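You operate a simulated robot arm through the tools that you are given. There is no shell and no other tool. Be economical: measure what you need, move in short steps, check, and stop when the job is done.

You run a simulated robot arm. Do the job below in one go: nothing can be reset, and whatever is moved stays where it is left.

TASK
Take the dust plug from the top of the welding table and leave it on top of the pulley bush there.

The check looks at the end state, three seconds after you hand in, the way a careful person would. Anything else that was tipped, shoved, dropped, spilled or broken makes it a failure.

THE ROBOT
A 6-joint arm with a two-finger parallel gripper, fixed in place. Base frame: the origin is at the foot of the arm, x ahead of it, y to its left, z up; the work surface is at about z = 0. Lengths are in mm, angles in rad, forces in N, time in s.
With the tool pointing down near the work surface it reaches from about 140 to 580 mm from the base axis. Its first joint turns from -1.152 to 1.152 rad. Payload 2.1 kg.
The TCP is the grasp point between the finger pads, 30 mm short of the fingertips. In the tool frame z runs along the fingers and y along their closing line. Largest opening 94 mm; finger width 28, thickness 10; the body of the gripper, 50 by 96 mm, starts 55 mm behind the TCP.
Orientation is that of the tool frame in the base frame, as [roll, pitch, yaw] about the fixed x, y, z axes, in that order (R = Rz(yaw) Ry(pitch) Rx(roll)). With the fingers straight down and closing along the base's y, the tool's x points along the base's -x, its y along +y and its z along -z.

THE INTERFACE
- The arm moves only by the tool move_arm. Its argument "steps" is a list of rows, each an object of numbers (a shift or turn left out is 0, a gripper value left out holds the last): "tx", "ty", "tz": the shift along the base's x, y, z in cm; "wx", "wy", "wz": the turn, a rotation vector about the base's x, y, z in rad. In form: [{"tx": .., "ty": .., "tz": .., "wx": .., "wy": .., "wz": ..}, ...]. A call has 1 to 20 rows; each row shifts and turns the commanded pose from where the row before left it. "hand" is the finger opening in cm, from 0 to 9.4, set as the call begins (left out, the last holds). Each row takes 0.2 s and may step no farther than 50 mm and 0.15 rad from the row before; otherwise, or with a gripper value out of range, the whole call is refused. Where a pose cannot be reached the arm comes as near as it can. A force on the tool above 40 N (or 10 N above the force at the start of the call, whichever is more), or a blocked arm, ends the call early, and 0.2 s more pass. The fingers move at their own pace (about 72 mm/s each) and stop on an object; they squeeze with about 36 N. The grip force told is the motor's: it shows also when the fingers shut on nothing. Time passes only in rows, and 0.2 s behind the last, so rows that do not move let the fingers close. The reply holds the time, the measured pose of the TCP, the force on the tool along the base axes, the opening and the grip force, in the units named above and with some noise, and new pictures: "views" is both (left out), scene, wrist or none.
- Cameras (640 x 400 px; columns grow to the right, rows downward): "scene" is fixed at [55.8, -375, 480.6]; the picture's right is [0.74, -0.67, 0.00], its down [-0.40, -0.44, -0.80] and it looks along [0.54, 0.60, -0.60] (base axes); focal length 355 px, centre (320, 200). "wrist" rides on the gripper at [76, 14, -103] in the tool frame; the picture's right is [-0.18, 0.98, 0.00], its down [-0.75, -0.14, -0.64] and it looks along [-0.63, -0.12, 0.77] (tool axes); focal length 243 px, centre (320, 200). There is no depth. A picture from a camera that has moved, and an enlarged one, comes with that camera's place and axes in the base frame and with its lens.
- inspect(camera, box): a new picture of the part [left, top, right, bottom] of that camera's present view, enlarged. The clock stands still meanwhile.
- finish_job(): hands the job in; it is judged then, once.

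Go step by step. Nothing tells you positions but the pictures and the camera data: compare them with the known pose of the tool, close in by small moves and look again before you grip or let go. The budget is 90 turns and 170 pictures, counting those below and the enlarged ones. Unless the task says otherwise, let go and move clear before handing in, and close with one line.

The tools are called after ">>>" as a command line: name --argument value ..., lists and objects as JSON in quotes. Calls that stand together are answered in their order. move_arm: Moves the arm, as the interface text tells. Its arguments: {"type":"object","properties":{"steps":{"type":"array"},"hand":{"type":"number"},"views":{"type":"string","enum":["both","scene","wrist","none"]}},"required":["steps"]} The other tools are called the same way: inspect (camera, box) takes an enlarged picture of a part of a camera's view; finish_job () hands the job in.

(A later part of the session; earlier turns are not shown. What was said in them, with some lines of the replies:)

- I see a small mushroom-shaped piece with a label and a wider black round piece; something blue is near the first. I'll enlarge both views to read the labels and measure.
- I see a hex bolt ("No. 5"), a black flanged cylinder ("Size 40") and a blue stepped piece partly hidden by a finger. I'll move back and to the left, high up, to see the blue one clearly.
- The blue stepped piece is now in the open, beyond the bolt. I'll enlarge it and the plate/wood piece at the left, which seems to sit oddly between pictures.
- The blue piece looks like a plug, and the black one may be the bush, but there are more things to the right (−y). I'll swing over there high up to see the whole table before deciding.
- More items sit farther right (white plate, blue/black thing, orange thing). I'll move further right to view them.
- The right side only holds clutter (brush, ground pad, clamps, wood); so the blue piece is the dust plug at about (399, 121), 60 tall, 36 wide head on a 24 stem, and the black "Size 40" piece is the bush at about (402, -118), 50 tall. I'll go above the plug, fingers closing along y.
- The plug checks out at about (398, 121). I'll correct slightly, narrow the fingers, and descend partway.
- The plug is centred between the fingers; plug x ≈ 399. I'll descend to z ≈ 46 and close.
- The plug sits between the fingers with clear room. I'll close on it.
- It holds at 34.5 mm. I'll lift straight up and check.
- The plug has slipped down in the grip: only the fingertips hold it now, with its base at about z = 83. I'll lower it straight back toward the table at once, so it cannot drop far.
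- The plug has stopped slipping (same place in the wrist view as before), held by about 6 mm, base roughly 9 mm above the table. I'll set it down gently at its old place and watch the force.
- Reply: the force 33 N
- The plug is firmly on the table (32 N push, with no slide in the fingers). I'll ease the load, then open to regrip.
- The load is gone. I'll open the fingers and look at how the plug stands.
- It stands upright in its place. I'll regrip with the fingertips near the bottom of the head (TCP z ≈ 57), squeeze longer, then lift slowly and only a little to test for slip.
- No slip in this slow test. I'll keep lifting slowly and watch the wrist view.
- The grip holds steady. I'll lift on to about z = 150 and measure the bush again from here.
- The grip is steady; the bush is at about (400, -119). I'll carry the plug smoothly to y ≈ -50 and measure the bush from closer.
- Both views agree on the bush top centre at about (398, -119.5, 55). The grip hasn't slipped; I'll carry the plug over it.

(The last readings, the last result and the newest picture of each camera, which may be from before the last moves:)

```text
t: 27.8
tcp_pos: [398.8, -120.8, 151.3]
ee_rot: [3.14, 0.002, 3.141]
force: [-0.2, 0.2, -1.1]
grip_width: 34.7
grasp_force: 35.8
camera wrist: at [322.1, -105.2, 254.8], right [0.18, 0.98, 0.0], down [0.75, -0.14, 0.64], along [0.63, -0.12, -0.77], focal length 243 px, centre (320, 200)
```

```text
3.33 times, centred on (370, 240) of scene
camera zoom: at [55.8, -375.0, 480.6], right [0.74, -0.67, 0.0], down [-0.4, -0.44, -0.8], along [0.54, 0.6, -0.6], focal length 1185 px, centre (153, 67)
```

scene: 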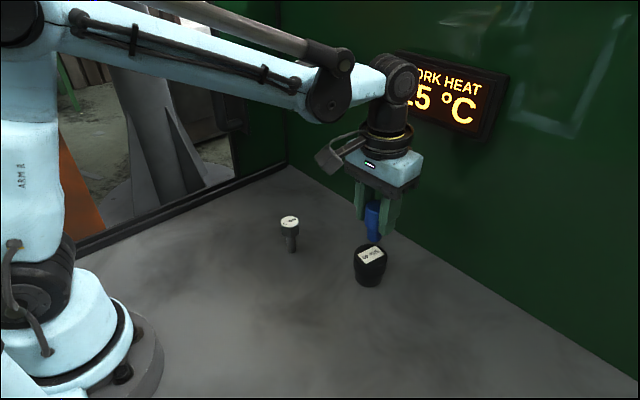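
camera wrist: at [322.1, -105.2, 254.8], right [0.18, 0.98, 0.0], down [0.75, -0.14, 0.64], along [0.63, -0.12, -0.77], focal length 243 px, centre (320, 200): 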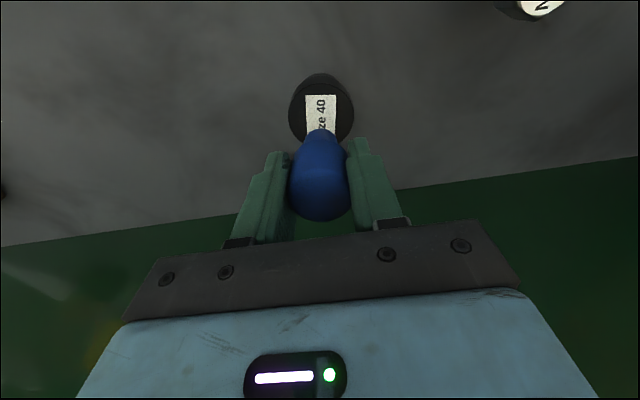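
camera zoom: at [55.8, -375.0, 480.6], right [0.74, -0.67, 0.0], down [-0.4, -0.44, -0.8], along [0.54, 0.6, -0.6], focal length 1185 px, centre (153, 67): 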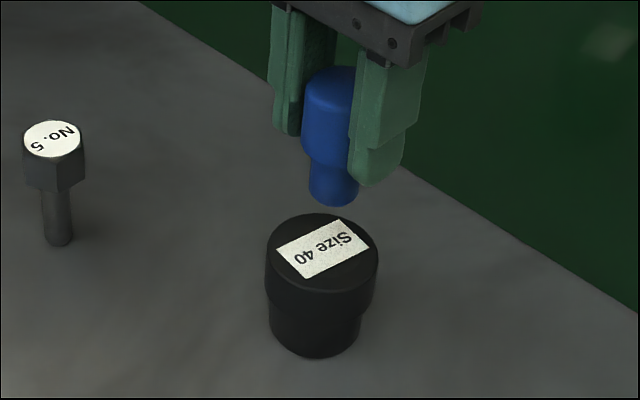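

The plug is nearly above the centre; it needs about 1.5 mm in −x and +y. I'll adjust and descend to just above the bush top.

>>> move_arm --steps '[{"tx": -0.15, "ty": 0.15, "tz": -0.3}, {"tz": -0.6}, {"tz": -0.8}, {"tz": -0.7}, {"tz": -0.5}, {"tz": -0.3}, {}]'

>>> inspect --camera "wrist" --box '[230, 60, 420, 220]'

>>> inspect --camera "scene" --box '[320, 200, 420, 300]'

```text
t: 29.4
tcp_pos: [396.5, -120.2, 119.6]
ee_rot: [-3.14, 0.001, -3.141]
force: [-0.4, 0.2, -0.3]
grip_width: 34.5
grasp_force: 35.6
camera wrist: at [319.9, -104.2, 222.8], right [0.18, 0.98, 0.0], down [0.75, -0.14, 0.64], along [0.63, -0.12, -0.77], focal length 243 px, centre (320, 200)
```

scene: 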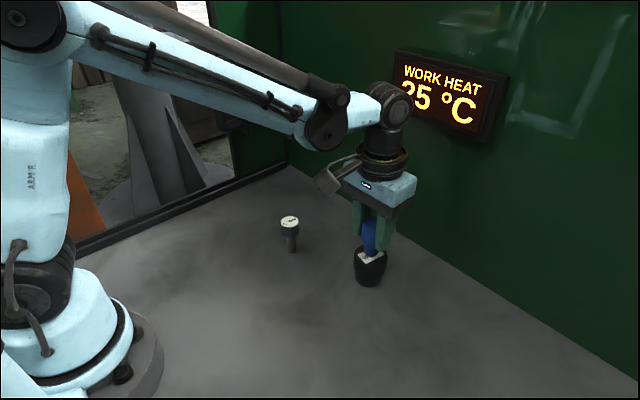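
wrist: 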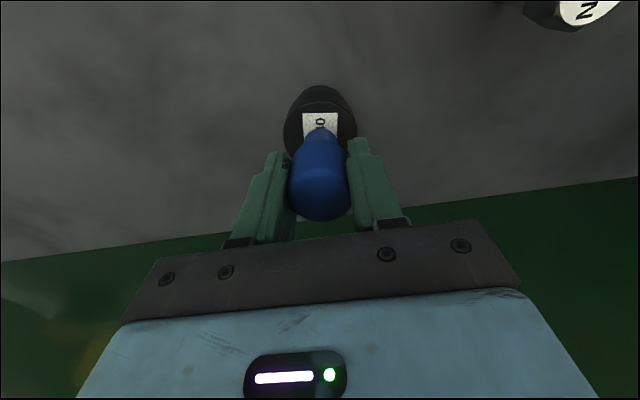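

```text
2.50 times, centred on (325, 140) of wrist
camera zoom: at [319.9, -104.2, 222.8], right [0.18, 0.98, 0.0], down [0.75, -0.14, 0.64], along [0.63, -0.12, -0.77], focal length 606 px, centre (308, 350)
```

zoom: 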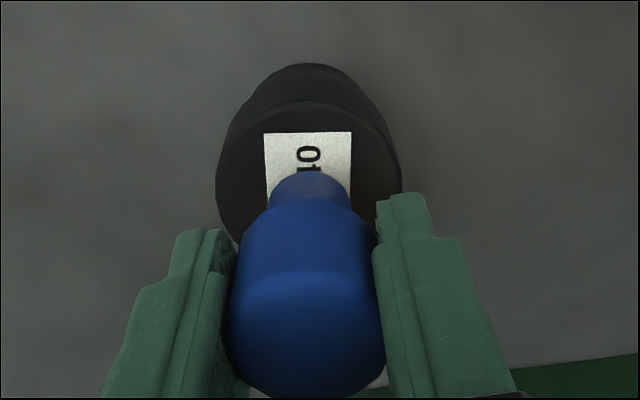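

```text
4.00 times, centred on (370, 250) of scene
camera zoom: at [55.8, -375.0, 480.6], right [0.74, -0.67, 0.0], down [-0.4, -0.44, -0.8], along [0.54, 0.6, -0.6], focal length 1422 px, centre (120, 0)
```

zoom: 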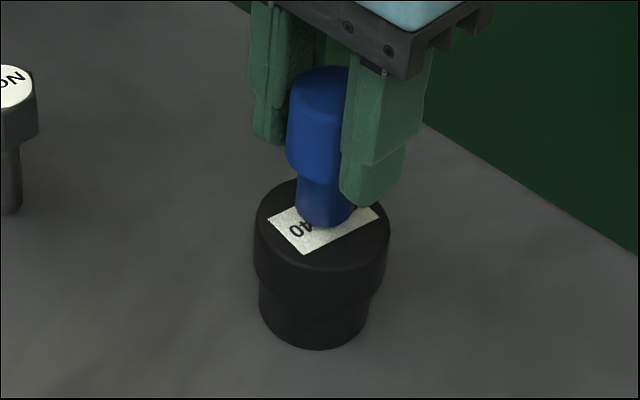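

Over the bush, centred within about 2 mm, a few millimetres above. I'll lower in small steps and watch for contact.

>>> move_arm --steps '[{"ty": 0.1, "tz": -0.2}, {"tz": -0.2}, {}]' --views "none"

>>> inspect --camera "scene" --box '[330, 210, 410, 290]'

```text
t: 30.2
tcp_pos: [396.7, -117.5, 115.8]
ee_rot: [-3.14, 0.002, -3.141]
force: [-0.5, 0.2, -0.7]
grip_width: 34.6
grasp_force: 36.2
```

```text
5.00 times, centred on (370, 250) of scene
camera zoom: at [55.8, -375.0, 480.6], right [0.74, -0.67, 0.0], down [-0.4, -0.44, -0.8], along [0.54, 0.6, -0.6], focal length 1777 px, centre (70, -50)
```

zoom: 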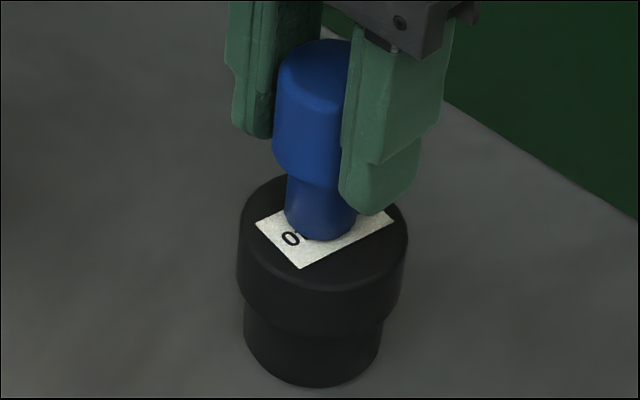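

Still in the air and well centred. Lowering by single millimetres.

>>> move_arm --steps '[{"tz": -0.1}, {"tz": -0.1}, {}]' --views "none"

```text
t: 31.0
tcp_pos: [397.2, -118.9, 114.3]
ee_rot: [3.141, 0.003, 3.139]
force: [-1.3, 0.8, 7.8]
grip_width: 34.4
grasp_force: 35.8
```

Contact at 8 N: the plug's foot is on the bush. I'll ease off slightly and check before opening.

>>> move_arm --steps '[{"tz": 0.05}, {}]' --views "none"

>>> inspect --camera "scene" --box '[330, 210, 410, 290]'

```text
t: 31.6
tcp_pos: [397.2, -118.7, 114.2]
ee_rot: [3.141, 0.002, 3.141]
force: [0.0, -0.2, -1.0]
grip_width: 34.3
grasp_force: 35.8
```

```text
5.00 times, centred on (370, 250) of scene
camera zoom: at [55.8, -375.0, 480.6], right [0.74, -0.67, 0.0], down [-0.4, -0.44, -0.8], along [0.54, 0.6, -0.6], focal length 1777 px, centre (70, -50)
```

zoom: 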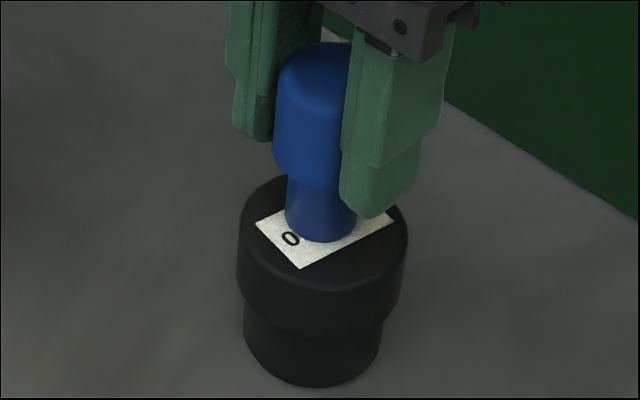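

The plug stands upright on the middle of the bush, with no load. I'll open and look.

>>> move_arm --hand 7 --steps '[{}, {}, {}]'

>>> inspect --camera "scene" --box '[330, 200, 410, 290]'

```text
t: 32.4
tcp_pos: [397.0, -118.5, 114.1]
ee_rot: [3.141, 0.001, -3.142]
force: [0.0, -0.3, 0.1]
grip_width: 70.2
grasp_force: 0.0
camera wrist: at [320.3, -102.6, 217.3], right [0.18, 0.98, 0.0], down [0.75, -0.14, 0.64], along [0.63, -0.12, -0.77], focal length 243 px, centre (320, 200)
```

scene: 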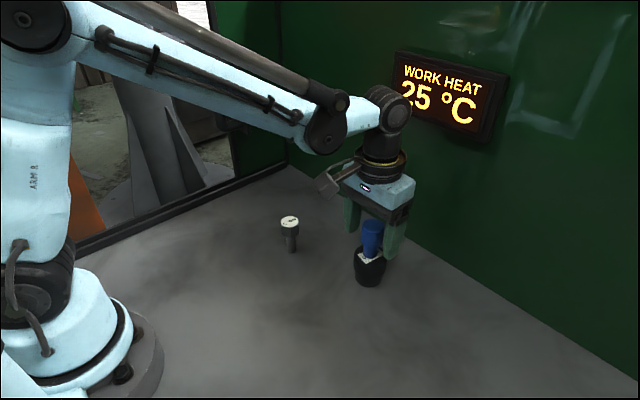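
wrist: 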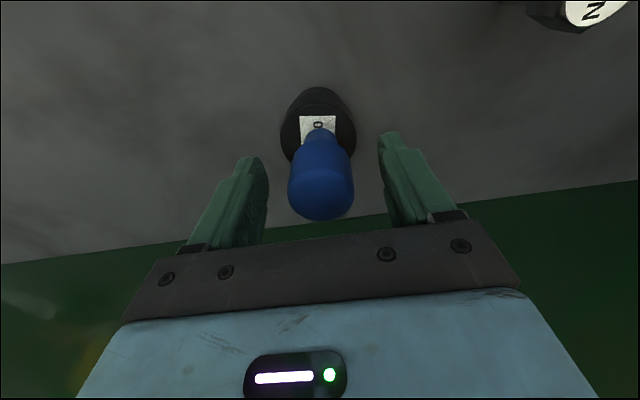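

```text
4.44 times, centred on (370, 245) of scene
camera zoom: at [55.8, -375.0, 480.6], right [0.74, -0.67, 0.0], down [-0.4, -0.44, -0.8], along [0.54, 0.6, -0.6], focal length 1580 px, centre (98, 0)
```

zoom: 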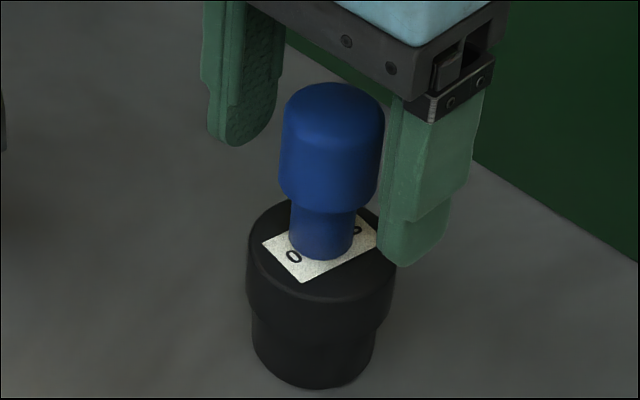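

The plug stands free and upright on the bush. I'll raise the gripper straight up, back away, and check once more.

>>> move_arm --steps '[{"tz": 1}, {"tz": 2}, {"tz": 3}, {"tz": 3}, {"tz": 3}, {"tx": -3}, {"tx": -3}, {"tx": -3}, {}]'

>>> inspect --camera "scene" --box '[270, 180, 420, 300]'

```text
t: 34.4
tcp_pos: [307.2, -116.9, 232.5]
ee_rot: [-3.141, 0.002, -3.141]
force: [0.0, 0.0, 0.9]
grip_width: 70.2
grasp_force: 0.0
camera wrist: at [230.0, -101.4, 336.8], right [0.18, 0.98, 0.0], down [0.75, -0.14, 0.64], along [0.63, -0.12, -0.77], focal length 243 px, centre (320, 200)
```

scene: 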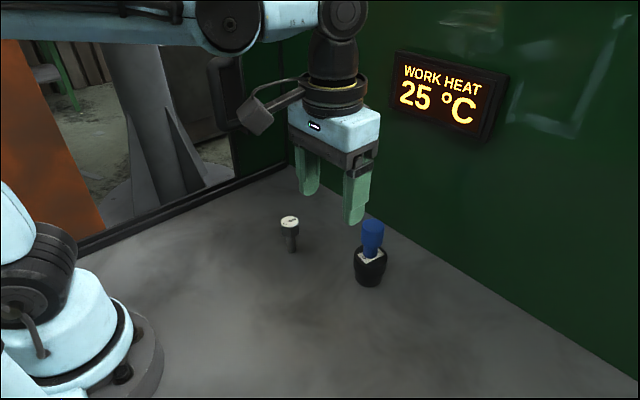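
wrist: 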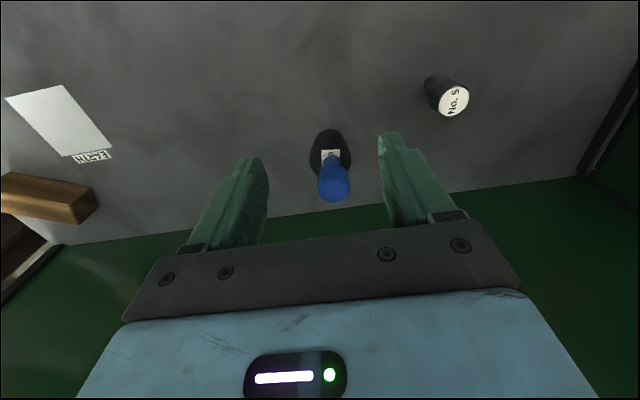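

```text
3.33 times, centred on (345, 240) of scene
camera zoom: at [55.7, -375.0, 480.6], right [0.74, -0.67, 0.0], down [-0.4, -0.44, -0.8], along [0.54, 0.6, -0.6], focal length 1185 px, centre (237, 67)
```

zoom: 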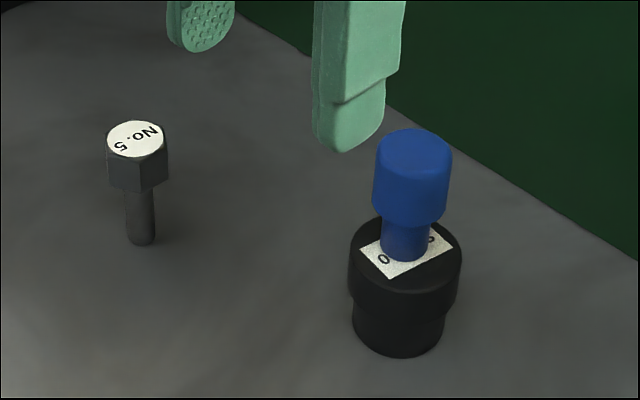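

The plug stands upright on the bush, the bolt and bush are where they were, and the gripper is clear. I'm handing in.

>>> finish_job

```text
The job is handed in.
```

The blue dust plug is standing upright near the middle of the black "Size 40" pulley bush, and nothing else was disturbed. Neither part carries a name, so I picked both by how they look. The plug slipped in the grip on the first lift, so I set it back down on its spot and regripped it before carrying it over.
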